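You operate a simulated robot arm through the tools that you are given. There is no shell and no other tool. Be economical: measure what you need, move in short steps, check, and stop when the job is done.

You are at the controls of a simulated two-armed robot. One attempt, no reset.

## Task
Add 100 ml from the bottle to the soap pot.
Fine: wash table; measure it in the cup; bottle and cup go back, flap down again; spill nothing. Set down upright: bottle, cup.

Only the result counts: the job must be done as asked and must still hold three seconds after the hand-in. Knocking over, shifting, dropping, spilling or breaking anything else fails it.

## Robot
Two 7-joint arms with three-finger grippers on one trunk, on a base that drives. Base frame: it is fixed to the floor where the robot stands at the start and does not move with it; the origin is under the middle of the robot, x ahead of it, y to its left, z up; the surface under the hand at the start is at about z = 900. Lengths are in mm, angles in degrees, forces in N, time in s.
The left shoulder is at the start at [66, 154, 889], the right one opposite. With the tool pointing down near the work surface each hand reaches from about 100 to 580 mm from the robot's upright axis, wherever it stands, measured 20 degrees to its own side. Places, roughly: green flap [600, -600, 1100]; soap pot [600, -600, 1000]. Payload 2.69 kg a hand.
The TCP of each hand is the grasp point between the finger pads, 29 mm short of the fingertips. In the tool frame z runs along the fingers and y along their closing line. Largest opening 120 mm; the body of the gripper starts 78 mm behind the TCP.
Orientation is that of the tool frame in the base frame, as a unit quaternion [w, x, y, z]. With the fingers straight down and closing along the base's y, the tool's x points along the base's -x, its y along +y and its z along -z.

## Interface
- The arms move only by the tool servo_tool. It takes "left_plan", "right_plan" or both (then of equal length, played together; a hand with none holds still); each is a list of rows, each a list of 7 numbers: the turn, a rotation vector about the tool's x, y, z in units of 8 degrees (1.0 is 8 degrees), then the shift along the tool's x, y, z in units of 30 mm (1.0 is 30 mm), then the finger opening in mm, from 0 to 120. In form: [[ax, ay, az, tx, ty, tz, gripper], ...]. A call has 1 to 12 rows; each row shifts and turns the commanded pose from where the row before left it, along the tool's axes as they then stand. A call with a number of a shift or a turn outside -1 to 1 is refused whole. Each row takes 0.2 s and may step no farther than 50 mm and 8.6 degrees from the row before; otherwise, or with a gripper value out of range, the whole call is refused. A pose out of reach is approached as far as the arm can. The call stops where the force on the tool passes 50 N (or 10 N more than at its start, if that is more) or the arm is blocked; 0.2 s more then pass. The fingers move at their own pace and stop on an object; they squeeze with about 41 N. The grip force told is the motor's: it shows also when the fingers shut on nothing. Time passes only in rows, and 0.2 s behind the last, so rows that do not move let the fingers close. The reply holds the time, the measured pose of the TCP, the force on the tool along the base axes, the opening and the grip force, in the units named above and with some noise, with the torque about the TCP (base axes, N m) and any sound that the robot's microphone picked up.
- Cameras (640 x 400 px; columns grow to the right, rows downward): "scene" is now at [186.1, -42.1, 1076.5]; the picture's right is [-0.45, -0.89, 0.00], its down [-0.12, 0.06, -0.99] and it looks along [0.88, -0.45, -0.13] (base axes); focal length 250 px, centre (320, 200). "left" rides on the left gripper at [63, 0, -104] in its tool frame; the picture's right is [0.00, 1.00, 0.00], its down [-0.83, 0.00, -0.56] and it looks along [-0.56, 0.00, 0.83] (tool axes); focal length 275 px, centre (320, 200). "right" rides on the right gripper at [63, 0, -104] in its tool frame; the picture's right is [0.00, 1.00, 0.00], its down [-0.83, 0.00, -0.56] and it looks along [-0.56, 0.00, 0.83] (tool axes); focal length 275 px, centre (320, 200). There is no depth. A picture from a camera that has moved, and an enlarged one, comes with that camera's place and axes in the base frame and with its lens.
- camera(camera): a new picture of that camera. The clock stands still meanwhile.
- lift_body(by): slides the trunk up (or, below 0, down) by that many mm; the arms and the scene camera ride with it, the base frame stays. It gives what a move gives, with no picture.
- steer(legs): drives the robot by 1 to 6 legs, each [ahead, left, turn to the left] in mm, mm and degrees, along the robot's own axes; the way and the turn of a leg run together, so that a leg with both is an arc; at most 1500 mm and 180 degrees a leg. The arms and the cameras ride along, it lands a little off, and it stops where it bumps. It gives what a move gives.
- head_to(pan, tilt): turns the head with the scene camera to pan (to the left, within 80 degrees either way) and tilt (down, from -29 to 69), counted from straight ahead of the robot. It gives what a move gives.
- zoom(camera, box): a new picture of the part [left, top, right, bottom] of that camera's present view, enlarged. The clock stands still meanwhile.
- job_done(): hands the job in; it is judged then, once.

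Work in short steps. Places have to be worked out from the pictures, the camera data and where the tool is seen: move nearer, look again, correct. Check each grasp and each placing, and mend what went wrong. You have 120 turns and 108 pictures in all, those below and enlarged ones among them. Open the grippers and draw the arms clear of the work before you hand the job in, unless the task says otherwise; then end with one line.

The tools are called after "Call:" as name(argument=value, ...) on one line, values as JSON. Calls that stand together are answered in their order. servo_tool: Moves the arms, as the interface text tells. Its arguments: {"type":"object","properties":{"left_plan":{"type":"array","items":{"type":"array","items":{"type":"number"}}},"right_plan":{"type":"array","items":{"type":"array","items":{"type":"number"}}}},"required":[]} The other tools are called the same way: lift_body (by) slides the trunk up or down; steer (legs) drives the base; head_to (pan, tilt) turns the head that bears the scene camera; camera (camera) takes a picture; zoom (camera, box) takes an enlarged picture of a part of a camera's view; job_done () hands the job in.

At the start:

```text
t: 0.0
left_tcp_pos: [342.4, -37.7, 999.8]
left_tcp_rot: [-0.001, 0.0, 1.0, 0.0]
left_ft_force: [-0.1, 1.0, 0.2]
left_moment: [-0.01, -0.01, 0.01]
left_opening: 119.8
left_gripper_force: 0.0
right_tcp_pos: [311.3, -469.0, 999.7]
right_tcp_rot: [0.001, 0.0, 1.0, 0.0]
right_ft_force: [-0.1, -0.1, -0.2]
right_moment: [-0.01, -0.03, 0.02]
right_opening: 120.1
right_gripper_force: 0.0
trunk travel left (down, up): [-259.0, 178.0]
robot x, y, heading: [1.3, -0.2, 0.2]
head pan, tilt: [-27.0, 7.5]
```

scene: 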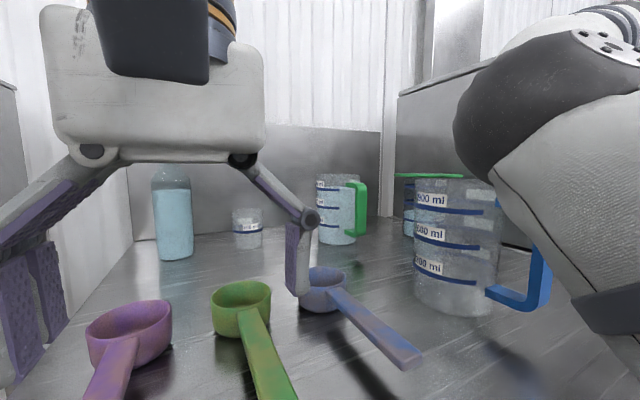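
right: 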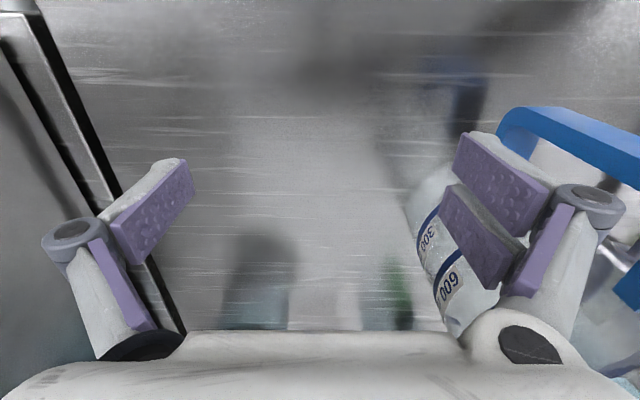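
left: 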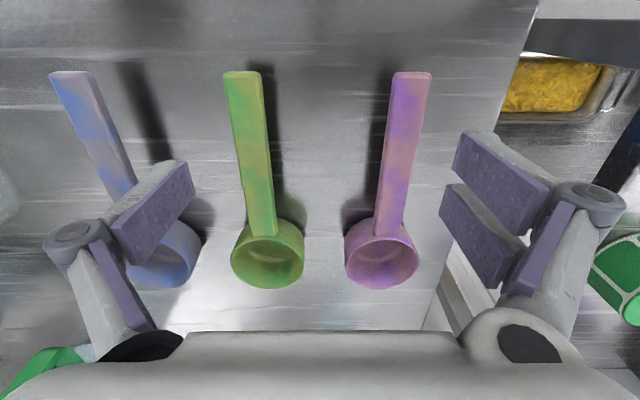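

I'll look closer at the containers in the scene view before moving.

Call:
zoom(camera="scene", box=[130, 150, 290, 270])

Call:
zoom(camera="scene", box=[300, 160, 460, 260])

```text
3.33 times, centred on (210, 210) of scene
camera zoom: at [186.1, -42.1, 1076.5], right [-0.45, -0.89, 0.0], down [-0.12, 0.06, -0.99], along [0.88, -0.45, -0.13], focal length 832 px, centre (687, 167)
```

zoom: 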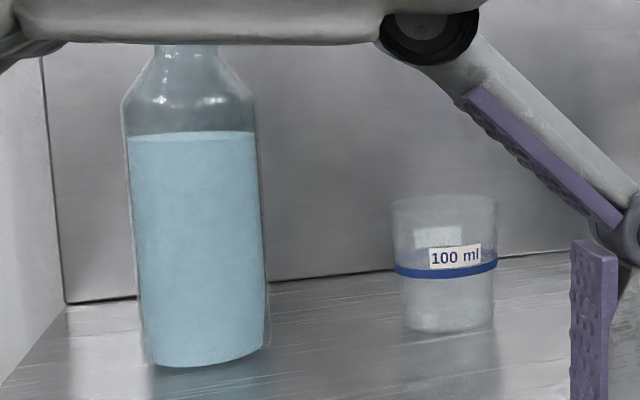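

```text
4.00 times, centred on (380, 210) of scene
camera zoom: at [186.1, -42.1, 1076.5], right [-0.45, -0.89, 0.0], down [-0.12, 0.06, -0.99], along [0.88, -0.45, -0.13], focal length 999 px, centre (80, 160)
```

zoom: 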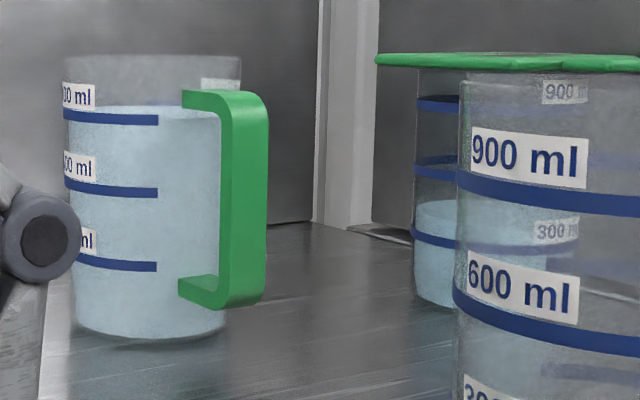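

The bottle seems to be near [755,0], the 100 ml cup near [730,-145], a jug near [670,-335] and the pot near [600,-600]. I'll pan the head to see the whole surroundings before moving.

Call:
head_to(pan=-60, tilt=15)

Call:
camera(camera="scene")

Call:
head_to(pan=20, tilt=25)

Call:
camera(camera="scene")

```text
t: 1.0
left_tcp_pos: [341.9, -36.5, 999.5]
left_tcp_rot: [0.0, 0.0, 1.0, 0.0]
left_ft_force: [-0.3, 0.2, 0.2]
left_moment: [-0.01, -0.03, 0.0]
left_opening: 120.0
left_gripper_force: 0.0
right_tcp_pos: [310.6, -468.3, 999.7]
right_tcp_rot: [0.0, 0.0, 1.0, 0.001]
right_ft_force: [-1.0, 0.1, 0.4]
right_moment: [0.01, -0.02, -0.02]
right_opening: 119.8
right_gripper_force: 0.0
trunk travel left (down, up): [-259.0, 178.0]
robot x, y, heading: [-1.1, -2.1, -0.0]
head pan, tilt: [-60.0, 15.0]
```

```text
102 pictures are left
camera scene: at [150.4, -81.0, 1064.3], right [-0.87, -0.5, 0.0], down [-0.13, 0.22, -0.97], along [0.48, -0.84, -0.26], focal length 250 px, centre (320, 200)
```

scene: 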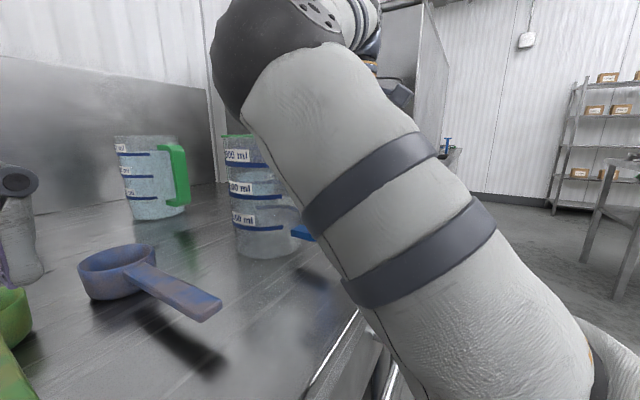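

```text
t: 2.5
left_tcp_pos: [341.2, -37.0, 999.4]
left_tcp_rot: [0.0, -0.001, 1.0, 0.0]
left_ft_force: [0.2, 0.4, -0.2]
left_moment: [-0.01, 0.0, 0.02]
left_opening: 119.8
left_gripper_force: 0.2
right_tcp_pos: [311.2, -468.4, 999.9]
right_tcp_rot: [0.001, 0.0, 1.0, 0.001]
right_ft_force: [1.0, -0.8, 0.2]
right_moment: [0.0, 0.0, -0.02]
right_opening: 120.0
right_gripper_force: 0.0
trunk travel left (down, up): [-259.0, 178.0]
robot x, y, heading: [-1.3, 1.2, -0.1]
head pan, tilt: [20.0, 25.0]
```

```text
101 pictures are left
camera scene: at [190.3, 31.2, 1048.1], right [0.34, -0.94, 0.0], down [-0.4, -0.14, -0.91], along [0.85, 0.31, -0.42], focal length 250 px, centre (320, 200)
```

scene: 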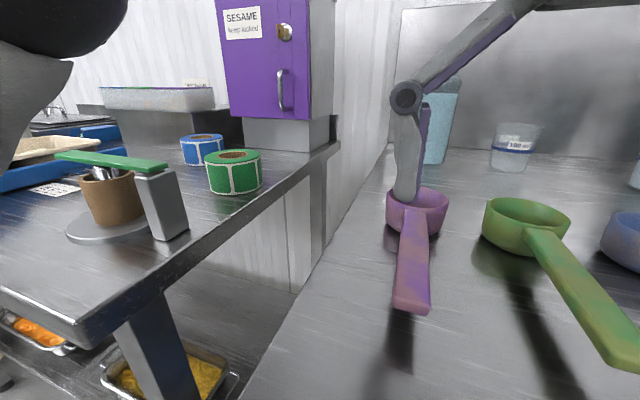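

The left gripper and right forearm block the view, and driving right at this height would hit the blue jug. I'll lift the trunk first for clearance and a better view, then look at the pot side.

Call:
lift_body(by=170)

Call:
head_to(pan=-20, tilt=25)

Call:
camera(camera="scene")

```text
t: 4.4
left_tcp_pos: [342.8, -36.3, 1168.1]
left_tcp_rot: [-0.001, 0.0, 1.0, -0.001]
left_ft_force: [1.0, 0.5, -0.2]
left_moment: [-0.02, 0.0, -0.02]
left_opening: 120.1
left_gripper_force: 0.0
right_tcp_pos: [311.3, -468.3, 1170.4]
right_tcp_rot: [0.001, 0.0, 1.0, 0.0]
right_ft_force: [0.5, 0.1, -0.1]
right_moment: [0.0, 0.01, 0.01]
right_opening: 119.9
right_gripper_force: 0.1
trunk travel left (down, up): [-429.0, 8.0]
robot x, y, heading: [2.5, -1.5, 0.1]
head pan, tilt: [20.0, 25.0]
```

```text
t: 5.5
left_tcp_pos: [341.6, -35.9, 1169.2]
left_tcp_rot: [0.0, 0.0, 1.0, 0.0]
left_ft_force: [0.1, 0.7, -0.4]
left_moment: [-0.05, -0.04, -0.01]
left_opening: 119.8
left_gripper_force: 0.0
right_tcp_pos: [310.5, -468.3, 1169.4]
right_tcp_rot: [0.001, 0.0, 1.0, 0.0]
right_ft_force: [-0.3, -0.1, 0.1]
right_moment: [-0.01, -0.03, 0.04]
right_opening: 120.3
right_gripper_force: 0.1
trunk travel left (down, up): [-429.0, 8.0]
robot x, y, heading: [0.6, -2.2, -0.1]
head pan, tilt: [-20.0, 25.0]
```

```text
100 pictures are left
camera scene: at [100.3, -31.6, 1235.2], right [-0.34, -0.94, 0.0], down [-0.4, 0.14, -0.91], along [0.85, -0.31, -0.42], focal length 250 px, centre (320, 200)
```

scene: 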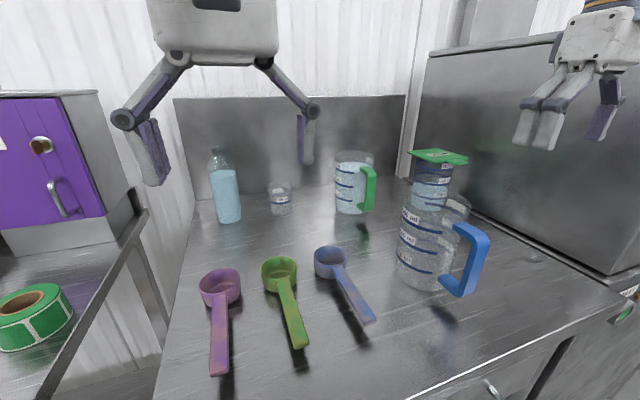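

Good overview: bottle, cup, green jug, pot with green flap behind the blue jug. Zooming in on the pot and on the bottle and cup.

Call:
zoom(camera="scene", box=[380, 130, 508, 210])

Call:
zoom(camera="scene", box=[190, 140, 318, 230])

```text
5.00 times, centred on (444, 170) of scene
camera zoom: at [100.3, -31.6, 1235.2], right [-0.34, -0.94, 0.0], down [-0.4, 0.14, -0.91], along [0.85, -0.31, -0.42], focal length 1248 px, centre (-300, 350)
```

zoom: 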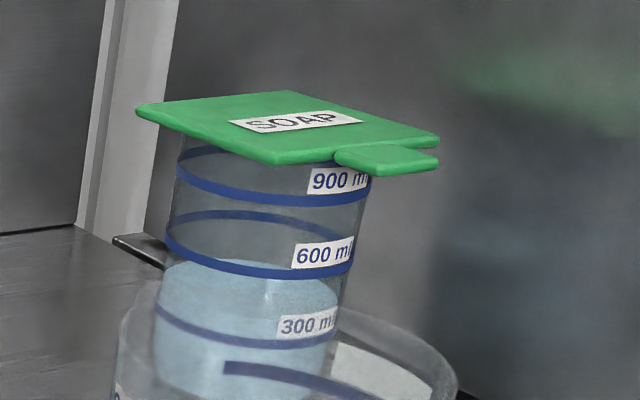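

```text
4.44 times, centred on (254, 185) of scene
camera zoom: at [100.3, -31.6, 1235.2], right [-0.34, -0.94, 0.0], down [-0.4, 0.14, -0.91], along [0.85, -0.31, -0.42], focal length 1110 px, centre (613, 267)
```

zoom: 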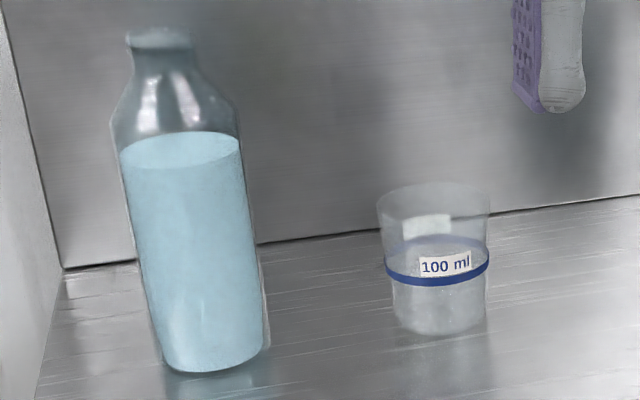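

Flap triangulates to ≈[619,-562,1057], bottle axis ≈[744,-5] (Ø70, 195 high), and cup ≈[728,-142] (86 high). I'll take the left hand forward above the table, then turn it to point forward for a side grip.

Call:
servo_tool(left_plan=[[0, 0, 0, -1, 0.15, 0, 120], [0, 0, 0, -1, 0.15, 0, 120], [0, 0, 0, -1, 0.15, 0, 120], [0, 0, 0, -1, 0.15, 0, 120], [0, 0, 0, -1, 0.15, 0, 120], [0, 0, 0, -1, 0.15, 0, 120]])

Call:
servo_tool(left_plan=[[0, -0.9375, 0, 0, 0, 0, 120], [0, -0.9375, 0, 0, 0, 0, 120], [0, -0.9375, 0, 0, 0, 0, 120], [0, -0.9375, 0, 0, 0, 0, 120], [0, -0.9375, 0, 0, 0, 0, 120], [0, -0.9375, 0, 0, 0, 0, 120], [0, -0.9375, 0, 0, 0, 0, 120], [0, -0.9375, 0, 0, 0, 0, 120], [0, -0.9375, 0, 0, 0, 0, 120], [0, -0.9375, 0, 0, 0, 0, 120], [0, -0.9375, 0, 0, 0, 0, 120], [0, -0.9375, 0, 0, 0, 0, 120]])

Call:
camera(camera="scene")

```text
t: 6.9
left_tcp_pos: [436.4, -2.9, 1139.2]
left_tcp_rot: [0.001, -0.001, 1.0, 0.0]
left_ft_force: [0.1, 0.4, 0.3]
left_moment: [-0.01, 0.0, -0.05]
left_opening: 119.9
left_gripper_force: 0.1
left hand out of reach, approached as far as the arm can: row 2, 3, 4, 5, 6
right_tcp_pos: [310.8, -468.9, 1169.9]
right_tcp_rot: [0.001, 0.001, 1.0, 0.0]
right_ft_force: [0.3, -0.4, 0.2]
right_moment: [-0.01, 0.03, 0.01]
right_opening: 120.0
right_gripper_force: 0.1
trunk travel left (down, up): [-429.0, 8.0]
robot x, y, heading: [0.2, -4.2, 0.1]
head pan, tilt: [-20.0, 25.0]
```

```text
t: 9.5
left_tcp_pos: [436.5, -3.7, 1139.1]
left_tcp_rot: [0.707, 0.001, 0.707, -0.001]
left_ft_force: [0.1, 0.7, -0.2]
left_moment: [-0.01, 0.01, -0.03]
left_opening: 120.0
left_gripper_force: 0.1
right_tcp_pos: [311.2, -466.9, 1170.0]
right_tcp_rot: [0.001, 0.0, 1.0, 0.001]
right_ft_force: [0.2, 0.3, -0.4]
right_moment: [0.01, -0.01, 0.02]
right_opening: 120.0
right_gripper_force: 0.0
trunk travel left (down, up): [-429.0, 8.0]
robot x, y, heading: [0.3, -0.8, 0.2]
head pan, tilt: [-20.0, 25.0]
```

```text
97 pictures are left
camera scene: at [100.5, -31.9, 1235.1], right [-0.34, -0.94, 0.0], down [-0.4, 0.14, -0.91], along [0.85, -0.31, -0.42], focal length 250 px, centre (320, 200)
```

scene: 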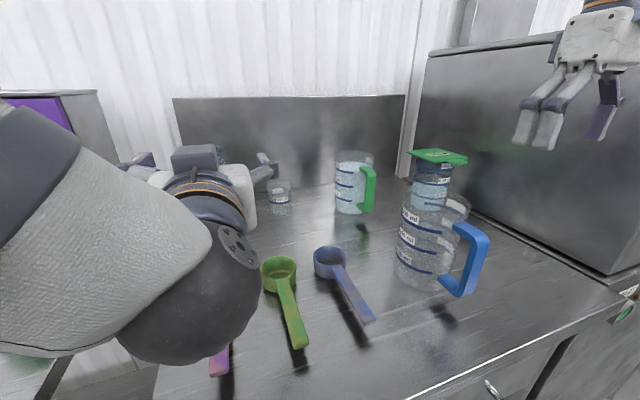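

The hand now points forward at [436,-4,1139], tool x down. I'll descend to z≈990 and advance partway, short of the bottle.

Call:
servo_tool(left_plan=[[0, 0, 0, 0, 0, 1, 120], [0, 0, 0, 1, 0, 1, 120], [0, 0, 0, 1, 0, 1, 120], [0, 0, 0, 1, 0, 1, 120], [0, 0, 0, 1, 0, 0.5, 120], [0, 0, 0, 1, 0, 0, 120]])

Call:
camera(camera="scene")

Call:
camera(camera="left")

```text
t: 10.8
left_tcp_pos: [571.9, -5.3, 1025.5]
left_tcp_rot: [0.721, -0.004, 0.693, -0.003]
left_ft_force: [-9.8, 0.5, 31.5]
left_moment: [0.13, 4.48, -0.08]
left_opening: 119.8
left_gripper_force: 0.0
right_tcp_pos: [307.7, -468.1, 1172.3]
right_tcp_rot: [0.004, 0.001, 1.0, 0.0]
right_ft_force: [-0.8, 0.6, -0.3]
right_moment: [-0.04, 0.02, 0.0]
right_opening: 119.9
right_gripper_force: 0.0
trunk travel left (down, up): [-429.0, 8.0]
robot x, y, heading: [0.8, -1.4, 0.1]
head pan, tilt: [-20.0, 25.0]
stopped in row 6 (left hand): the force on the tool passed its limit at 63 N (the readings are from after the stop); the commanded pose is now the measured one
```

```text
96 pictures are left
camera scene: at [97.1, -31.3, 1236.0], right [-0.34, -0.94, 0.0], down [-0.4, 0.14, -0.91], along [0.85, -0.31, -0.42], focal length 250 px, centre (320, 200)
```

scene: 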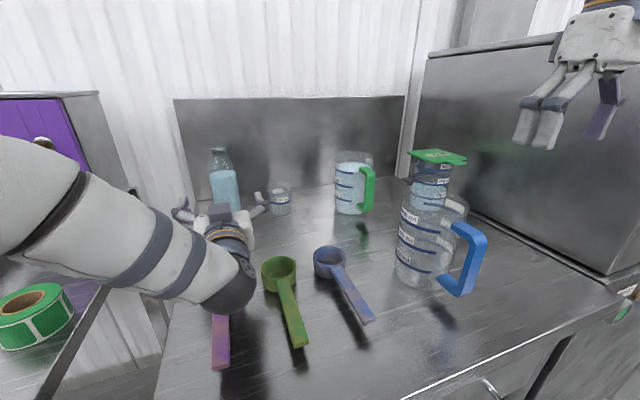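

```text
95 pictures are left
camera left: at [468.8, -4.1, 957.3], right [0.0, 1.0, -0.01], down [-0.59, 0.0, 0.81], along [0.81, 0.01, 0.59], focal length 275 px, centre (320, 200)
```

left: 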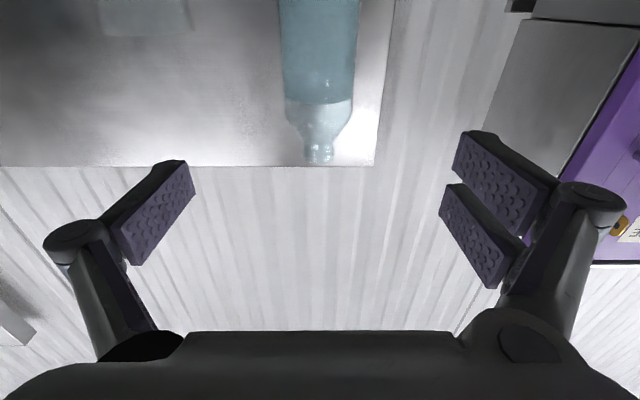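

Something under the wrist touched (31 N upward), likely the purple scoop. I'll back straight up and check the scoop.

Call:
servo_tool(left_plan=[[0, 0, 0, -1, 0, 0, 120], [0, 0, 0, -1, 0, 0, 120], [0, 0, 0, -1, 0, 0, 120], [0, 0, 0, -1, 0, 0, 120]])

Call:
zoom(camera="scene", box=[140, 140, 400, 400])

```text
t: 11.8
left_tcp_pos: [570.3, -4.2, 1137.1]
left_tcp_rot: [0.716, -0.003, 0.699, -0.002]
left_ft_force: [-1.0, -0.7, 1.3]
left_moment: [0.0, -0.01, 0.04]
left_opening: 120.0
left_gripper_force: 0.0
right_tcp_pos: [311.4, -468.1, 1171.1]
right_tcp_rot: [0.002, 0.0, 1.0, 0.0]
right_ft_force: [-0.1, 0.0, -0.4]
right_moment: [-0.01, 0.01, 0.03]
right_opening: 120.0
right_gripper_force: 0.0
trunk travel left (down, up): [-429.0, 8.0]
robot x, y, heading: [-1.5, 3.7, 0.1]
head pan, tilt: [-20.0, 25.0]
```

```text
1.54 times, centred on (270, 270) of scene
camera zoom: at [99.9, -31.6, 1235.3], right [-0.34, -0.94, 0.0], down [-0.4, 0.14, -0.91], along [0.85, -0.31, -0.42], focal length 384 px, centre (397, 92)
```

zoom: 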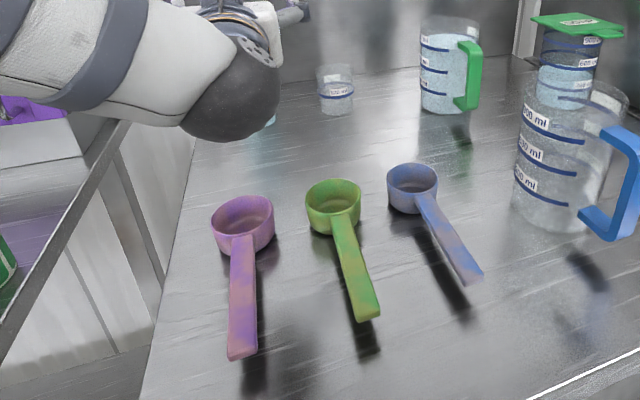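

The scoops are unmoved, so no harm was done. The wrist bulge hangs about 80 mm below the tool axis, so I'll go above the bottle at this height with fingers straddling its neck line, then come straight down.

Call:
servo_tool(left_plan=[[0, 0.17, 0, 0, 0, 0.95, 120], [0, 0, 0, 0, 0, 0.95, 120], [0, 0, 0, 0, 0, 0.95, 120], [0, 0, 0, 0, 0, 0.95, 120], [0, 0, 0, 0, 0, 0.95, 120], [0, 0, 0, 0, 0, 0.92, 120]])

Call:
camera(camera="scene")

Call:
camera(camera="left")

```text
t: 13.2
left_tcp_pos: [743.5, -4.6, 1135.2]
left_tcp_rot: [0.706, -0.001, 0.708, -0.003]
left_ft_force: [0.3, 0.5, -0.6]
left_moment: [0.02, -0.03, 0.03]
left_opening: 120.1
left_gripper_force: 0.0
right_tcp_pos: [312.5, -468.0, 1168.1]
right_tcp_rot: [-0.001, 0.0, 1.0, 0.0]
right_ft_force: [-0.7, -0.1, 0.5]
right_moment: [0.02, -0.02, 0.02]
right_opening: 119.7
right_gripper_force: 0.1
trunk travel left (down, up): [-429.0, 8.0]
robot x, y, heading: [-4.2, 2.9, 0.1]
head pan, tilt: [-20.0, 25.0]
```

```text
93 pictures are left
camera scene: at [101.9, -32.3, 1234.8], right [-0.34, -0.94, 0.0], down [-0.4, 0.14, -0.91], along [0.85, -0.31, -0.42], focal length 250 px, centre (320, 200)
```

scene: 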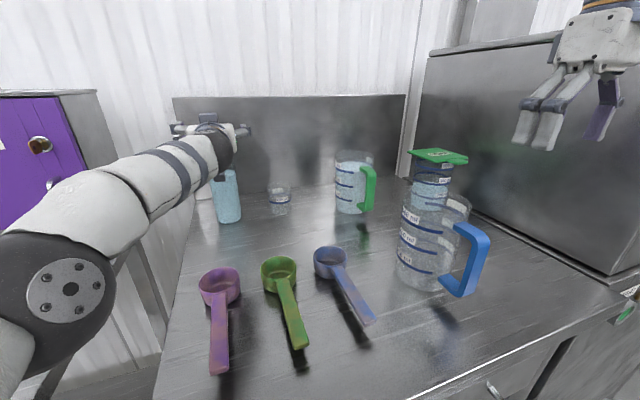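

```text
92 pictures are left
camera left: at [637.4, -2.8, 1071.3], right [0.0, 1.0, 0.0], down [-0.55, 0.0, 0.83], along [0.83, 0.0, 0.55], focal length 275 px, centre (320, 200)
```

left: 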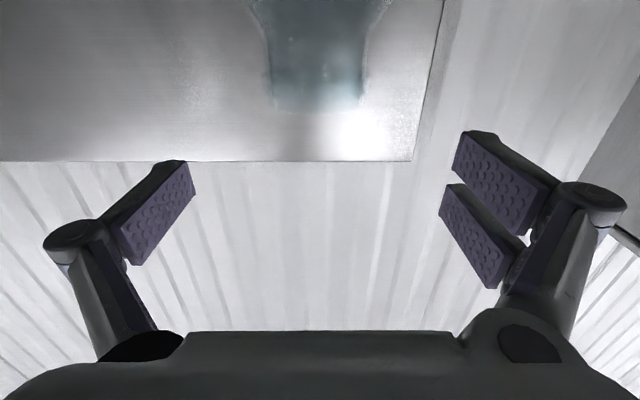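

Reach is fine and the neck sits centred between the fingers. Descending straight to z≈1000 around the bottle, without closing yet.

Call:
servo_tool(left_plan=[[0, 0, 0, 0.75, 0, 0, 120], [0, 0, 0, 0.75, 0, 0, 120], [0, 0, 0, 0.75, 0, 0, 120], [0, 0, 0, 0.75, 0, 0, 120], [0, 0, 0, 0.75, 0, 0, 120], [0, 0, 0, 0.75, 0, 0, 120]])

Call:
zoom(camera="scene", box=[140, 120, 300, 240])

```text
t: 14.6
left_tcp_pos: [742.2, -2.8, 1003.0]
left_tcp_rot: [0.707, -0.003, 0.707, -0.001]
left_ft_force: [0.4, 0.5, -0.7]
left_moment: [0.03, 0.0, 0.0]
left_opening: 119.8
left_gripper_force: 0.2
right_tcp_pos: [311.8, -468.2, 1169.0]
right_tcp_rot: [0.0, 0.0, 1.0, 0.0]
right_ft_force: [0.3, 0.7, 0.5]
right_moment: [0.03, -0.02, 0.0]
right_opening: 120.0
right_gripper_force: 0.0
trunk travel left (down, up): [-429.0, 8.0]
robot x, y, heading: [-1.1, -4.7, -0.0]
head pan, tilt: [-20.0, 25.0]
```

```text
3.33 times, centred on (220, 180) of scene
camera zoom: at [100.9, -31.6, 1235.0], right [-0.34, -0.94, 0.0], down [-0.4, 0.14, -0.91], along [0.85, -0.31, -0.42], focal length 832 px, centre (653, 267)
```

zoom: 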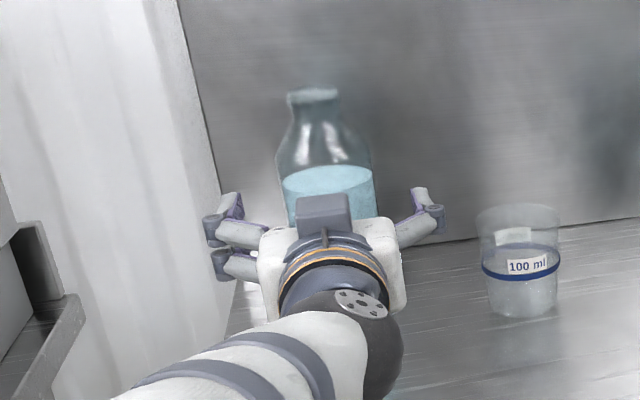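

The bottle sits between the fingers. Closing the gripper on it.

Call:
servo_tool(left_plan=[[0, 0, 0, 0, 0, 0, 90], [0, 0, 0, 0, 0, 0, 60], [0, 0, 0, 0, 0, 0, 60], [0, 0, 0, 0, 0, 0, 60]])

Call:
zoom(camera="scene", box=[140, 120, 300, 240])

```text
t: 15.6
left_tcp_pos: [741.7, -3.1, 1002.8]
left_tcp_rot: [0.707, -0.002, 0.707, -0.002]
left_ft_force: [0.2, -1.4, -0.9]
left_moment: [0.01, -0.05, 0.0]
left_opening: 65.8
left_gripper_force: 41.1
right_tcp_pos: [310.5, -467.1, 1170.1]
right_tcp_rot: [0.0, 0.0, 1.0, -0.001]
right_ft_force: [0.4, 0.2, 0.7]
right_moment: [-0.01, -0.01, -0.04]
right_opening: 120.2
right_gripper_force: 0.2
trunk travel left (down, up): [-429.0, 8.0]
robot x, y, heading: [3.8, 1.9, -0.2]
head pan, tilt: [-20.0, 25.0]
```

```text
3.33 times, centred on (220, 180) of scene
camera zoom: at [100.3, -31.9, 1235.2], right [-0.34, -0.94, 0.0], down [-0.4, 0.14, -0.91], along [0.85, -0.31, -0.42], focal length 832 px, centre (653, 267)
```

zoom: 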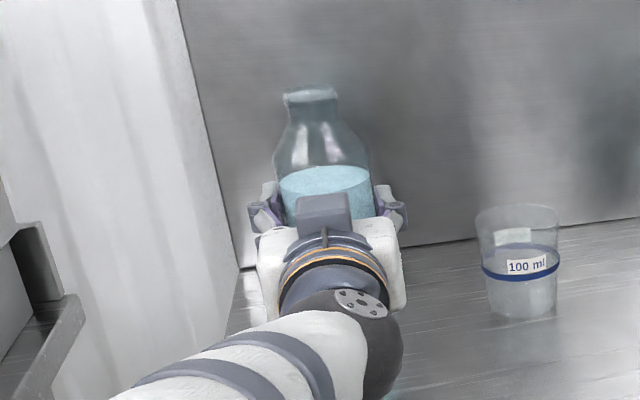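

The bottle is gripped (66 mm, 41 N); its home TCP is [742,-3,1003]. I'll lift it a little, shift it over so the lip will end above the cup (≈[729,-144]), then tilt to 40°, well short of flow.

Call:
servo_tool(left_plan=[[0, 0, 0, -0.3, 0, 0, 60], [0, 0, 0, -0.3, 0, 0, 60], [0, 0, 0, 0, -0.3, -0.1, 60], [0, 0, 0, 0, -0.3, -0.1, 60], [0, 0, 0, 0, -0.3, -0.1, 60], [0, 0, 0, 0, -0.27, -0.13, 60], [0, 0, 0, 0, 0, 0, 60]])

Call:
servo_tool(left_plan=[[0, 0, 0.45, 0, 0, 0, 60], [0, 0, 0.45, 0, 0, 0, 60], [0, 0, 0.45, 0, 0, 0, 60], [0, 0, 0.45, 0, 0, 0, 60], [0, 0, 0.45, 0, 0, 0, 60], [0, 0, 0.45, 0, 0, 0, 60], [0, 0, 0.45, 0, 0, 0, 60], [0, 0, 0.45, 0, 0, 0, 60], [0, 0, 0.45, 0, 0, 0, 60], [0, 0, 0.45, 0, 0, 0, 60], [0, 0, 0.45, 0, 0, 0, 60]])

Call:
zoom(camera="scene", box=[180, 130, 324, 220])

```text
t: 17.2
left_tcp_pos: [727.5, -38.9, 1019.7]
left_tcp_rot: [0.707, -0.004, 0.707, -0.002]
left_ft_force: [0.5, 0.8, -4.6]
left_moment: [-0.03, -0.07, 0.01]
left_opening: 66.1
left_gripper_force: 40.5
right_tcp_pos: [311.9, -468.4, 1170.6]
right_tcp_rot: [0.0, 0.001, 1.0, 0.0]
right_ft_force: [0.0, 0.1, 0.3]
right_moment: [0.0, 0.02, 0.03]
right_opening: 120.0
right_gripper_force: 0.1
trunk travel left (down, up): [-429.0, 8.0]
robot x, y, heading: [3.8, -1.4, 0.2]
head pan, tilt: [-20.0, 25.0]
```

```text
t: 19.6
left_tcp_pos: [728.5, -39.8, 1021.4]
left_tcp_rot: [0.666, 0.236, 0.666, 0.238]
left_ft_force: [0.6, -0.6, -4.8]
left_moment: [-0.04, 0.01, -0.04]
left_opening: 65.9
left_gripper_force: 40.5
right_tcp_pos: [311.5, -467.9, 1169.9]
right_tcp_rot: [-0.001, 0.0, 1.0, -0.001]
right_ft_force: [-0.1, -0.3, 0.0]
right_moment: [-0.01, -0.02, 0.03]
right_opening: 119.9
right_gripper_force: 0.1
trunk travel left (down, up): [-429.0, 8.0]
robot x, y, heading: [-2.1, 1.7, 0.1]
head pan, tilt: [-20.0, 25.0]
```

```text
4.44 times, centred on (252, 175) of scene
camera zoom: at [100.8, -31.7, 1235.1], right [-0.34, -0.94, 0.0], down [-0.4, 0.14, -0.91], along [0.85, -0.31, -0.42], focal length 1110 px, centre (622, 311)
```

zoom: 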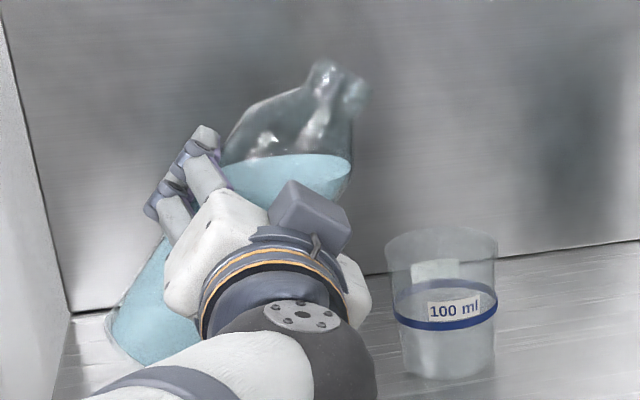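

The tilt works well and the liquid is still short of the mouth. Tilting on to about 57°, slowly.

Call:
servo_tool(left_plan=[[0, 0, 0.3, 0, 0, 0, 60], [0, 0, 0.3, 0, 0, 0, 60], [0, 0, 0.3, 0, 0, 0, 60], [0, 0, 0.3, 0, 0, 0, 60], [0, 0, 0.3, 0, 0, 0, 60], [0, 0, 0.3, 0, 0, 0, 60], [0, 0, 0.3, 0, 0, 0, 60]])

Call:
zoom(camera="scene", box=[200, 130, 328, 220])

```text
t: 21.2
left_tcp_pos: [725.2, -37.6, 1008.8]
left_tcp_rot: [0.624, 0.332, 0.625, 0.332]
left_ft_force: [0.1, -0.5, -4.7]
left_moment: [-0.09, 0.0, -0.01]
left_opening: 65.8
left_gripper_force: 40.9
left hand out of reach, approached as far as the arm can: row 3
right_tcp_pos: [311.5, -468.7, 1171.0]
right_tcp_rot: [0.001, 0.0, 1.0, -0.001]
right_ft_force: [-0.5, 0.0, 0.1]
right_moment: [-0.03, 0.0, 0.0]
right_opening: 120.0
right_gripper_force: 0.1
trunk travel left (down, up): [-429.0, 8.0]
robot x, y, heading: [-0.6, 2.9, -0.1]
head pan, tilt: [-20.0, 25.0]
```

```text
4.44 times, centred on (264, 175) of scene
camera zoom: at [100.8, -31.7, 1235.1], right [-0.34, -0.94, 0.0], down [-0.4, 0.14, -0.91], along [0.85, -0.31, -0.42], focal length 1110 px, centre (569, 311)
```

zoom: 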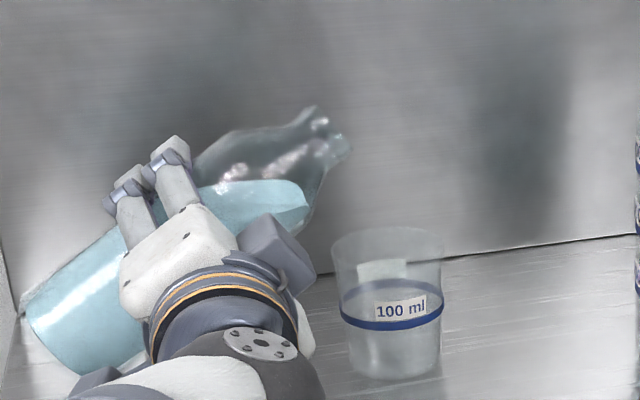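

Tilt is 56°, no flow yet; lip at ≈[725,-123,1047]. The arm sagged 12 mm, so I'll raise that back and tilt 4° more.

Call:
servo_tool(left_plan=[[0, 0, 0, -0.11, 0.17, 0, 60], [0, 0, 0.12, -0.11, 0.16, 0, 60], [0, 0, 0.12, 0, 0, 0, 60], [0, 0, 0.12, 0, 0, 0, 60], [0, 0, 0.14, 0, 0, 0, 60], [0, 0, 0, 0, 0, 0, 60]])

Call:
zoom(camera="scene", box=[230, 140, 326, 210])

```text
t: 22.6
left_tcp_pos: [726.4, -37.5, 1021.2]
left_tcp_rot: [0.612, 0.353, 0.613, 0.354]
left_ft_force: [0.1, -0.2, -4.1]
left_moment: [-0.07, 0.01, 0.03]
left_opening: 66.0
left_gripper_force: 41.2
right_tcp_pos: [312.0, -467.7, 1170.8]
right_tcp_rot: [0.0, 0.0, 1.0, 0.0]
right_ft_force: [0.0, -0.3, -0.2]
right_moment: [-0.03, 0.01, 0.02]
right_opening: 120.2
right_gripper_force: 0.0
trunk travel left (down, up): [-429.0, 8.0]
robot x, y, heading: [0.3, 2.3, -0.1]
head pan, tilt: [-20.0, 25.0]
```

```text
5.71 times, centred on (278, 175) of scene
camera zoom: at [100.8, -31.7, 1235.1], right [-0.34, -0.94, 0.0], down [-0.4, 0.14, -0.91], along [0.85, -0.31, -0.42], focal length 1427 px, centre (560, 343)
```

zoom: 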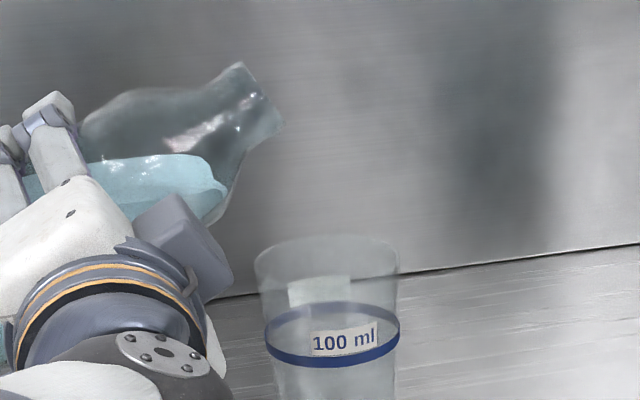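

At 60° there's still some way to the lip. Tilting 6° more, slowly.

Call:
servo_tool(left_plan=[[0, 0, 0.125, 0, 0, 0, 60], [0, 0, 0.125, 0, 0, 0, 60], [0, 0, 0.125, 0, 0, 0, 60], [0, 0, 0.125, 0, 0, 0, 60], [0, 0, 0.125, 0, 0, 0, 60], [0, 0, 0.125, 0, 0, 0, 60], [0, 0, 0, 0, 0, 0, 60]])

Call:
zoom(camera="scene", box=[230, 140, 326, 210])

```text
t: 24.2
left_tcp_pos: [725.2, -38.7, 1021.4]
left_tcp_rot: [0.592, 0.385, 0.593, 0.386]
left_ft_force: [0.1, 1.1, -4.2]
left_moment: [-0.08, -0.02, 0.01]
left_opening: 66.2
left_gripper_force: 40.7
right_tcp_pos: [313.7, -468.7, 1169.4]
right_tcp_rot: [0.0, 0.0, 1.0, 0.0]
right_ft_force: [0.0, 0.2, -0.5]
right_moment: [0.02, 0.0, 0.0]
right_opening: 119.8
right_gripper_force: 0.0
trunk travel left (down, up): [-429.0, 8.0]
robot x, y, heading: [-4.5, 0.4, -0.1]
head pan, tilt: [-20.0, 25.0]
```

```text
5.71 times, centred on (278, 175) of scene
camera zoom: at [100.8, -31.7, 1235.1], right [-0.34, -0.94, 0.0], down [-0.4, 0.14, -0.91], along [0.85, -0.31, -0.42], focal length 1427 px, centre (560, 343)
```

zoom: 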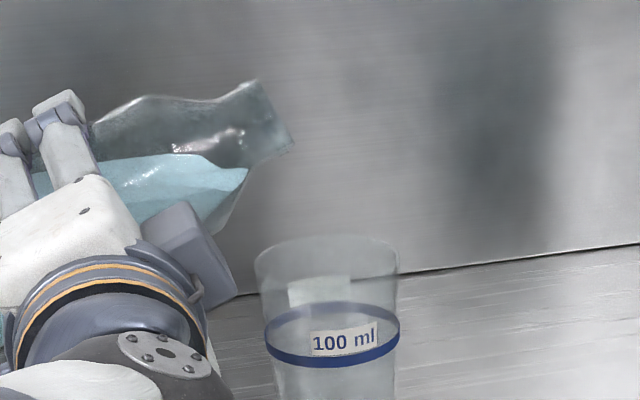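

At 66° the liquid is at the neck. Continuing in smaller steps: 4° more.

Call:
servo_tool(left_plan=[[0, 0, 0.1, 0, 0, 0, 60], [0, 0, 0.1, 0, 0, 0, 60], [0, 0, 0.1, 0, 0, 0, 60], [0, 0, 0.1, 0, 0, 0, 60], [0, 0, 0.1, 0, 0, 0, 60], [0, 0, 0, 0, 0, 0, 60]])

Call:
zoom(camera="scene", box=[230, 140, 326, 210])

```text
t: 25.6
left_tcp_pos: [726.2, -37.9, 1020.8]
left_tcp_rot: [0.579, 0.405, 0.579, 0.406]
left_ft_force: [0.1, -0.2, -4.3]
left_moment: [-0.09, 0.02, -0.01]
left_opening: 65.7
left_gripper_force: 40.4
right_tcp_pos: [312.9, -467.4, 1169.6]
right_tcp_rot: [0.0, 0.0, 1.0, 0.0]
right_ft_force: [0.6, 0.5, 0.1]
right_moment: [0.02, -0.01, 0.01]
right_opening: 120.2
right_gripper_force: 0.0
trunk travel left (down, up): [-429.0, 8.0]
robot x, y, heading: [4.0, -0.5, 0.2]
head pan, tilt: [-20.0, 25.0]
```

```text
5.71 times, centred on (278, 175) of scene
camera zoom: at [100.8, -31.7, 1235.1], right [-0.34, -0.94, 0.0], down [-0.4, 0.14, -0.91], along [0.85, -0.31, -0.42], focal length 1427 px, centre (560, 343)
```

zoom: 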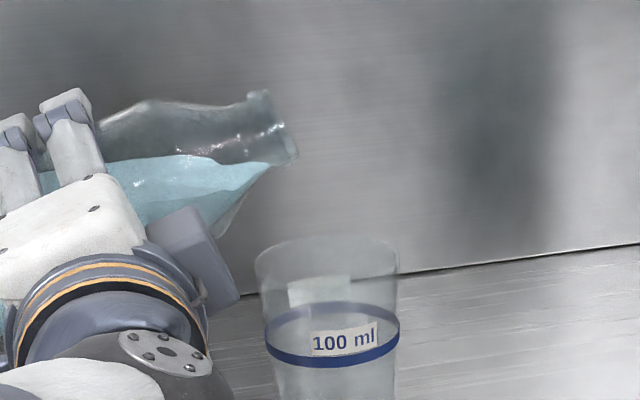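

At 70° the liquid is nearly at the lip. A further 2° in fine steps.

Call:
servo_tool(left_plan=[[0, 0, 0.06, 0, 0, 0, 60], [0, 0, 0.06, 0, 0, 0, 60], [0, 0, 0.06, 0, 0, 0, 60], [0, 0, 0.06, 0, 0, 0, 60], [0, 0, 0, 0, 0, 0, 60]])

Call:
zoom(camera="scene", box=[240, 145, 320, 220])

```text
t: 26.8
left_tcp_pos: [725.9, -36.7, 1021.2]
left_tcp_rot: [0.572, 0.414, 0.572, 0.417]
left_ft_force: [-0.6, 0.9, -4.7]
left_moment: [-0.07, 0.0, 0.01]
left_opening: 66.1
left_gripper_force: 40.9
right_tcp_pos: [311.5, -468.1, 1170.5]
right_tcp_rot: [0.0, -0.001, 1.0, 0.0]
right_ft_force: [-0.8, -0.3, 0.1]
right_moment: [-0.01, -0.03, 0.03]
right_opening: 119.9
right_gripper_force: 0.1
trunk travel left (down, up): [-429.0, 8.0]
robot x, y, heading: [2.0, 0.5, -0.3]
head pan, tilt: [-20.0, 25.0]
```

```text
5.33 times, centred on (280, 182) of scene
camera zoom: at [100.8, -31.7, 1235.1], right [-0.34, -0.94, 0.0], down [-0.4, 0.14, -0.91], along [0.85, -0.31, -0.42], focal length 1332 px, centre (533, 293)
```

zoom: 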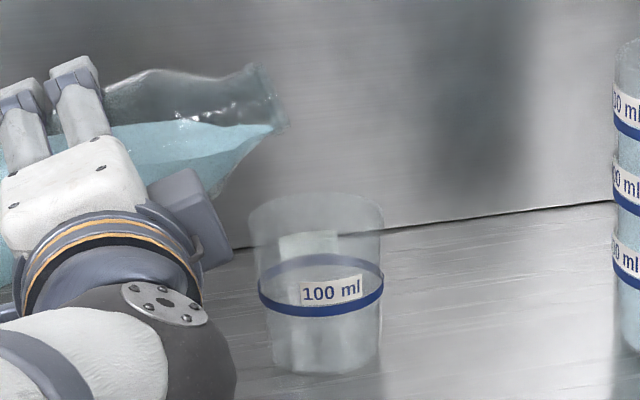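

Liquid is within a few px of the lip. Another 1.5° now, then look.

Call:
servo_tool(left_plan=[[0, 0, 0.06, 0, 0, 0, 60], [0, 0, 0.06, 0, 0, 0, 60], [0, 0, 0.06, 0, 0, 0, 60], [0, 0, 0, 0, 0, 0, 60]])

Call:
zoom(camera="scene", box=[240, 145, 320, 220])

```text
t: 27.8
left_tcp_pos: [726.1, -38.1, 1021.3]
left_tcp_rot: [0.566, 0.422, 0.567, 0.423]
left_ft_force: [0.4, 0.1, -4.5]
left_moment: [-0.09, 0.02, -0.01]
left_opening: 65.9
left_gripper_force: 41.2
right_tcp_pos: [311.8, -468.4, 1170.3]
right_tcp_rot: [0.0, 0.0, 1.0, 0.0]
right_ft_force: [-0.7, -0.2, 0.2]
right_moment: [-0.02, 0.01, -0.05]
right_opening: 120.1
right_gripper_force: 0.0
trunk travel left (down, up): [-429.0, 8.0]
robot x, y, heading: [1.3, -1.0, 0.1]
head pan, tilt: [-20.0, 25.0]
```

```text
5.33 times, centred on (280, 182) of scene
camera zoom: at [100.8, -31.7, 1235.1], right [-0.34, -0.94, 0.0], down [-0.4, 0.14, -0.91], along [0.85, -0.31, -0.42], focal length 1332 px, centre (533, 293)
```

zoom: 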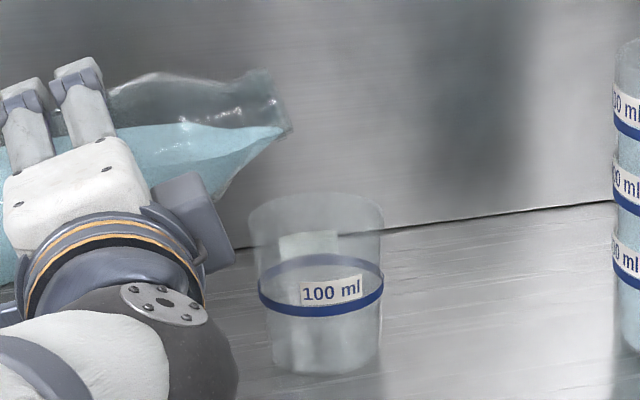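

At 73.5° it is right at the lip. 1.5° more and look.

Call:
servo_tool(left_plan=[[0, 0, 0.06, 0, 0, 0, 60], [0, 0, 0.06, 0, 0, 0, 60], [0, 0, 0.06, 0, 0, 0, 60]])

Call:
zoom(camera="scene", box=[240, 145, 320, 220])

```text
t: 28.6
left_tcp_pos: [724.4, -38.7, 1020.9]
left_tcp_rot: [0.561, 0.428, 0.563, 0.43]
left_ft_force: [-0.3, -0.3, -4.2]
left_moment: [-0.04, -0.02, 0.0]
left_opening: 66.0
left_gripper_force: 40.5
right_tcp_pos: [312.0, -468.7, 1169.9]
right_tcp_rot: [-0.001, 0.0, 1.0, 0.0]
right_ft_force: [0.5, 0.2, 0.0]
right_moment: [-0.01, -0.01, -0.04]
right_opening: 120.1
right_gripper_force: 0.0
trunk travel left (down, up): [-429.0, 8.0]
robot x, y, heading: [-1.0, -1.8, 0.0]
head pan, tilt: [-20.0, 25.0]
```

```text
5.33 times, centred on (280, 182) of scene
camera zoom: at [100.9, -31.7, 1235.1], right [-0.34, -0.94, 0.0], down [-0.4, 0.14, -0.91], along [0.85, -0.31, -0.42], focal length 1332 px, centre (533, 293)
```

zoom: 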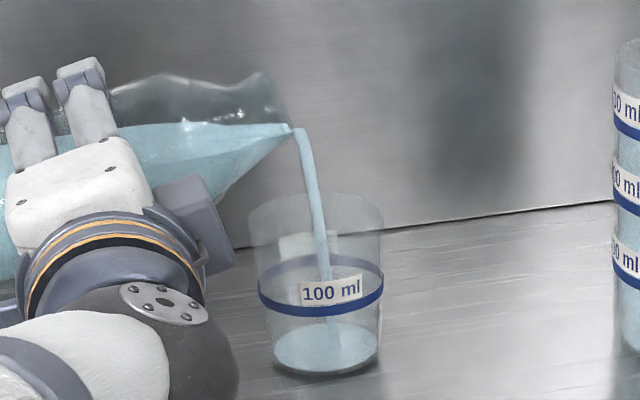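

Flow has started and lands inside the cup. Holding for one row and checking the level.

Call:
servo_tool(left_plan=[[0, 0, 0, 0, 0, 0, 60]])

Call:
zoom(camera="scene", box=[240, 145, 320, 220])

```text
t: 29.0
left_tcp_pos: [725.8, -38.7, 1020.2]
left_tcp_rot: [0.562, 0.43, 0.562, 0.43]
left_ft_force: [-0.3, 0.8, -4.0]
left_moment: [-0.11, -0.02, 0.0]
left_opening: 65.7
left_gripper_force: 41.5
right_tcp_pos: [312.7, -467.7, 1169.7]
right_tcp_rot: [0.0, 0.0, 1.0, 0.0]
right_ft_force: [0.8, 0.5, 0.7]
right_moment: [0.0, 0.02, 0.02]
right_opening: 120.0
right_gripper_force: 0.1
trunk travel left (down, up): [-429.0, 8.0]
robot x, y, heading: [-2.4, 0.3, -0.2]
head pan, tilt: [-20.0, 25.0]
```

```text
5.33 times, centred on (280, 182) of scene
camera zoom: at [100.8, -31.7, 1235.1], right [-0.34, -0.94, 0.0], down [-0.4, 0.14, -0.91], along [0.85, -0.31, -0.42], focal length 1332 px, centre (533, 293)
```

zoom: 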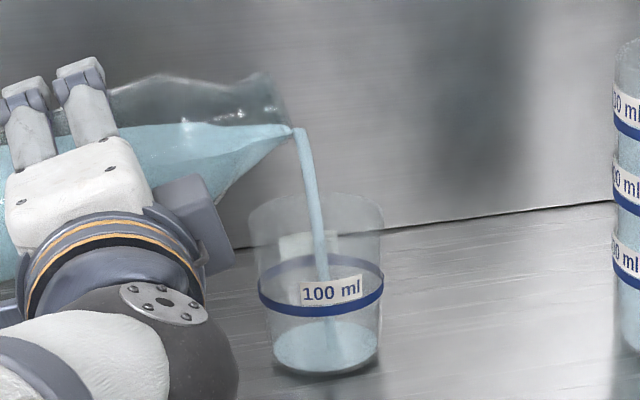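

Flow is slow (~2 px per 0.4 s). Holding five rows.

Call:
servo_tool(left_plan=[[0, 0, 0, 0, 0, 0, 60], [0, 0, 0, 0, 0, 0, 60], [0, 0, 0, 0, 0, 0, 60], [0, 0, 0, 0, 0, 0, 60], [0, 0, 0, 0, 0, 0, 60]])

Call:
zoom(camera="scene", box=[240, 145, 320, 220])

```text
t: 30.2
left_tcp_pos: [726.6, -38.0, 1021.2]
left_tcp_rot: [0.561, 0.429, 0.563, 0.43]
left_ft_force: [0.6, -0.6, -3.1]
left_moment: [-0.09, -0.01, 0.03]
left_opening: 65.9
left_gripper_force: 41.4
right_tcp_pos: [311.9, -469.2, 1169.6]
right_tcp_rot: [-0.001, 0.0, 1.0, 0.0]
right_ft_force: [-0.8, -1.1, -0.1]
right_moment: [0.01, 0.02, 0.03]
right_opening: 120.0
right_gripper_force: 0.0
trunk travel left (down, up): [-429.0, 8.0]
robot x, y, heading: [2.9, 0.0, -0.0]
head pan, tilt: [-20.0, 25.0]
```

```text
5.33 times, centred on (280, 182) of scene
camera zoom: at [100.8, -31.7, 1235.1], right [-0.34, -0.94, 0.0], down [-0.4, 0.14, -0.91], along [0.85, -0.31, -0.42], focal length 1332 px, centre (533, 293)
```

zoom: 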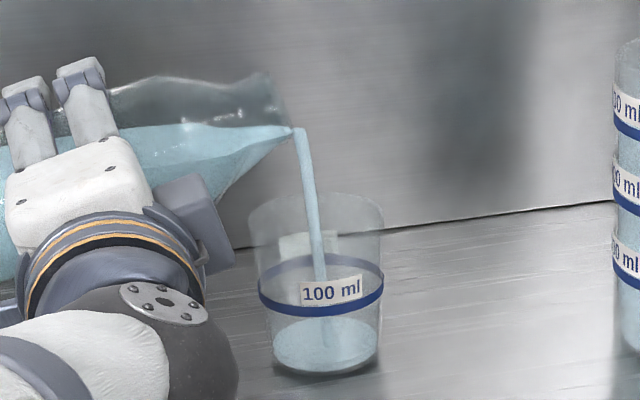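

Still only slowly rising. Tilting 1.5° more and holding.

Call:
servo_tool(left_plan=[[0, 0, 0.06, 0, 0, 0, 60], [0, 0, 0.06, 0, 0, 0, 60], [0, 0, 0.06, 0, 0, 0, 60], [0, 0, 0, 0, 0, 0, 60], [0, 0, 0, 0, 0, 0, 60], [0, 0, 0, 0, 0, 0, 60]])

Call:
zoom(camera="scene", box=[240, 145, 320, 220])

```text
t: 31.6
left_tcp_pos: [725.4, -37.2, 1021.8]
left_tcp_rot: [0.556, 0.436, 0.556, 0.437]
left_ft_force: [-0.6, 0.4, -3.9]
left_moment: [-0.1, 0.03, 0.03]
left_opening: 66.0
left_gripper_force: 40.7
right_tcp_pos: [311.9, -468.8, 1169.0]
right_tcp_rot: [0.0, 0.0, 1.0, 0.0]
right_ft_force: [0.4, -0.1, -0.1]
right_moment: [-0.02, 0.02, -0.02]
right_opening: 120.1
right_gripper_force: 0.1
trunk travel left (down, up): [-429.0, 8.0]
robot x, y, heading: [-0.7, 0.6, 0.1]
head pan, tilt: [-20.0, 25.0]
```

```text
5.33 times, centred on (280, 182) of scene
camera zoom: at [100.8, -31.7, 1235.1], right [-0.34, -0.94, 0.0], down [-0.4, 0.14, -0.91], along [0.85, -0.31, -0.42], focal length 1332 px, centre (533, 293)
```

zoom: 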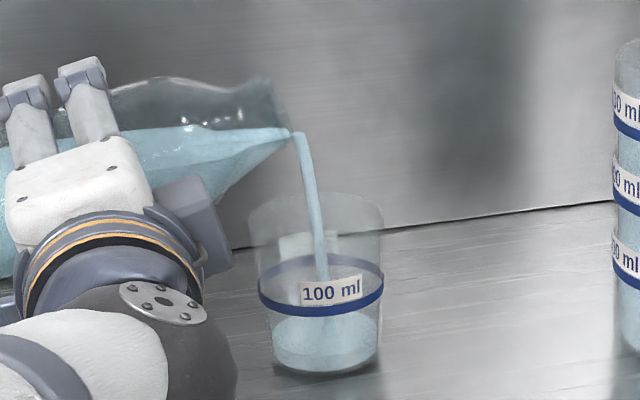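

The level is rising steadily (~35 ml). Another 2° and hold.

Call:
servo_tool(left_plan=[[0, 0, 0.08, 0, 0, 0, 60], [0, 0, 0.08, 0, 0, 0, 60], [0, 0, 0.08, 0, 0, 0, 60], [0, 0, 0, 0, 0, 0, 60], [0, 0, 0, 0, 0, 0, 60], [0, 0, 0, 0, 0, 0, 60]])

Call:
zoom(camera="scene", box=[240, 145, 320, 220])

```text
t: 33.0
left_tcp_pos: [725.6, -36.4, 1021.6]
left_tcp_rot: [0.549, 0.444, 0.55, 0.446]
left_ft_force: [0.1, 0.3, -3.8]
left_moment: [-0.08, 0.02, 0.03]
left_opening: 65.8
left_gripper_force: 41.3
right_tcp_pos: [312.1, -469.4, 1169.6]
right_tcp_rot: [0.0, 0.0, 1.0, 0.0]
right_ft_force: [0.0, -0.2, 0.9]
right_moment: [0.02, -0.01, -0.01]
right_opening: 119.8
right_gripper_force: 0.1
trunk travel left (down, up): [-429.0, 8.0]
robot x, y, heading: [-2.9, 2.9, 0.0]
head pan, tilt: [-20.0, 25.0]
```

```text
5.33 times, centred on (280, 182) of scene
camera zoom: at [100.8, -31.7, 1235.1], right [-0.34, -0.94, 0.0], down [-0.4, 0.14, -0.91], along [0.85, -0.31, -0.42], focal length 1332 px, centre (533, 293)
```

zoom: 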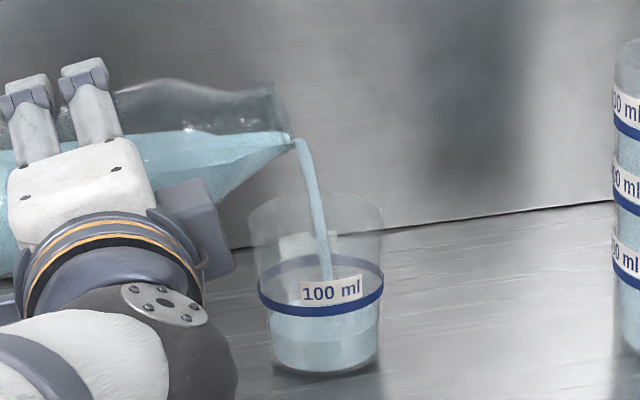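

About half way: front edge at row ~342, mark band at ~309. Holding at this angle.

Call:
servo_tool(left_plan=[[0, 0, 0, 0, 0, 0, 60], [0, 0, 0, 0, 0, 0, 60], [0, 0, 0, 0, 0, 0, 60], [0, 0, 0, 0, 0, 0, 60], [0, 0, 0, 0, 0, 0, 60]])

Call:
zoom(camera="scene", box=[260, 170, 308, 220])

```text
t: 34.2
left_tcp_pos: [725.3, -38.0, 1022.1]
left_tcp_rot: [0.549, 0.445, 0.549, 0.446]
left_ft_force: [-0.4, -0.4, -3.5]
left_moment: [-0.07, 0.03, -0.03]
left_opening: 65.7
left_gripper_force: 41.3
right_tcp_pos: [312.8, -468.7, 1170.2]
right_tcp_rot: [0.0, 0.0, 1.0, 0.0]
right_ft_force: [0.3, 0.5, 0.3]
right_moment: [-0.01, -0.01, 0.01]
right_opening: 120.1
right_gripper_force: 0.0
trunk travel left (down, up): [-429.0, 8.0]
robot x, y, heading: [-0.6, 0.1, -0.2]
head pan, tilt: [-20.0, 25.0]
```

```text
8.00 times, centred on (284, 195) of scene
camera zoom: at [100.8, -31.7, 1235.1], right [-0.34, -0.94, 0.0], down [-0.4, 0.14, -0.91], along [0.85, -0.31, -0.42], focal length 1998 px, centre (608, 240)
```

zoom: 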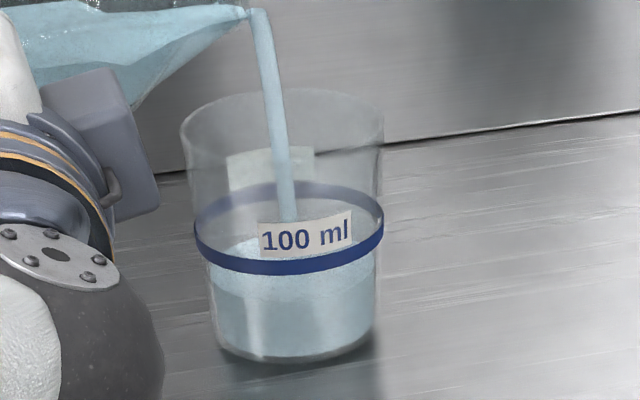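

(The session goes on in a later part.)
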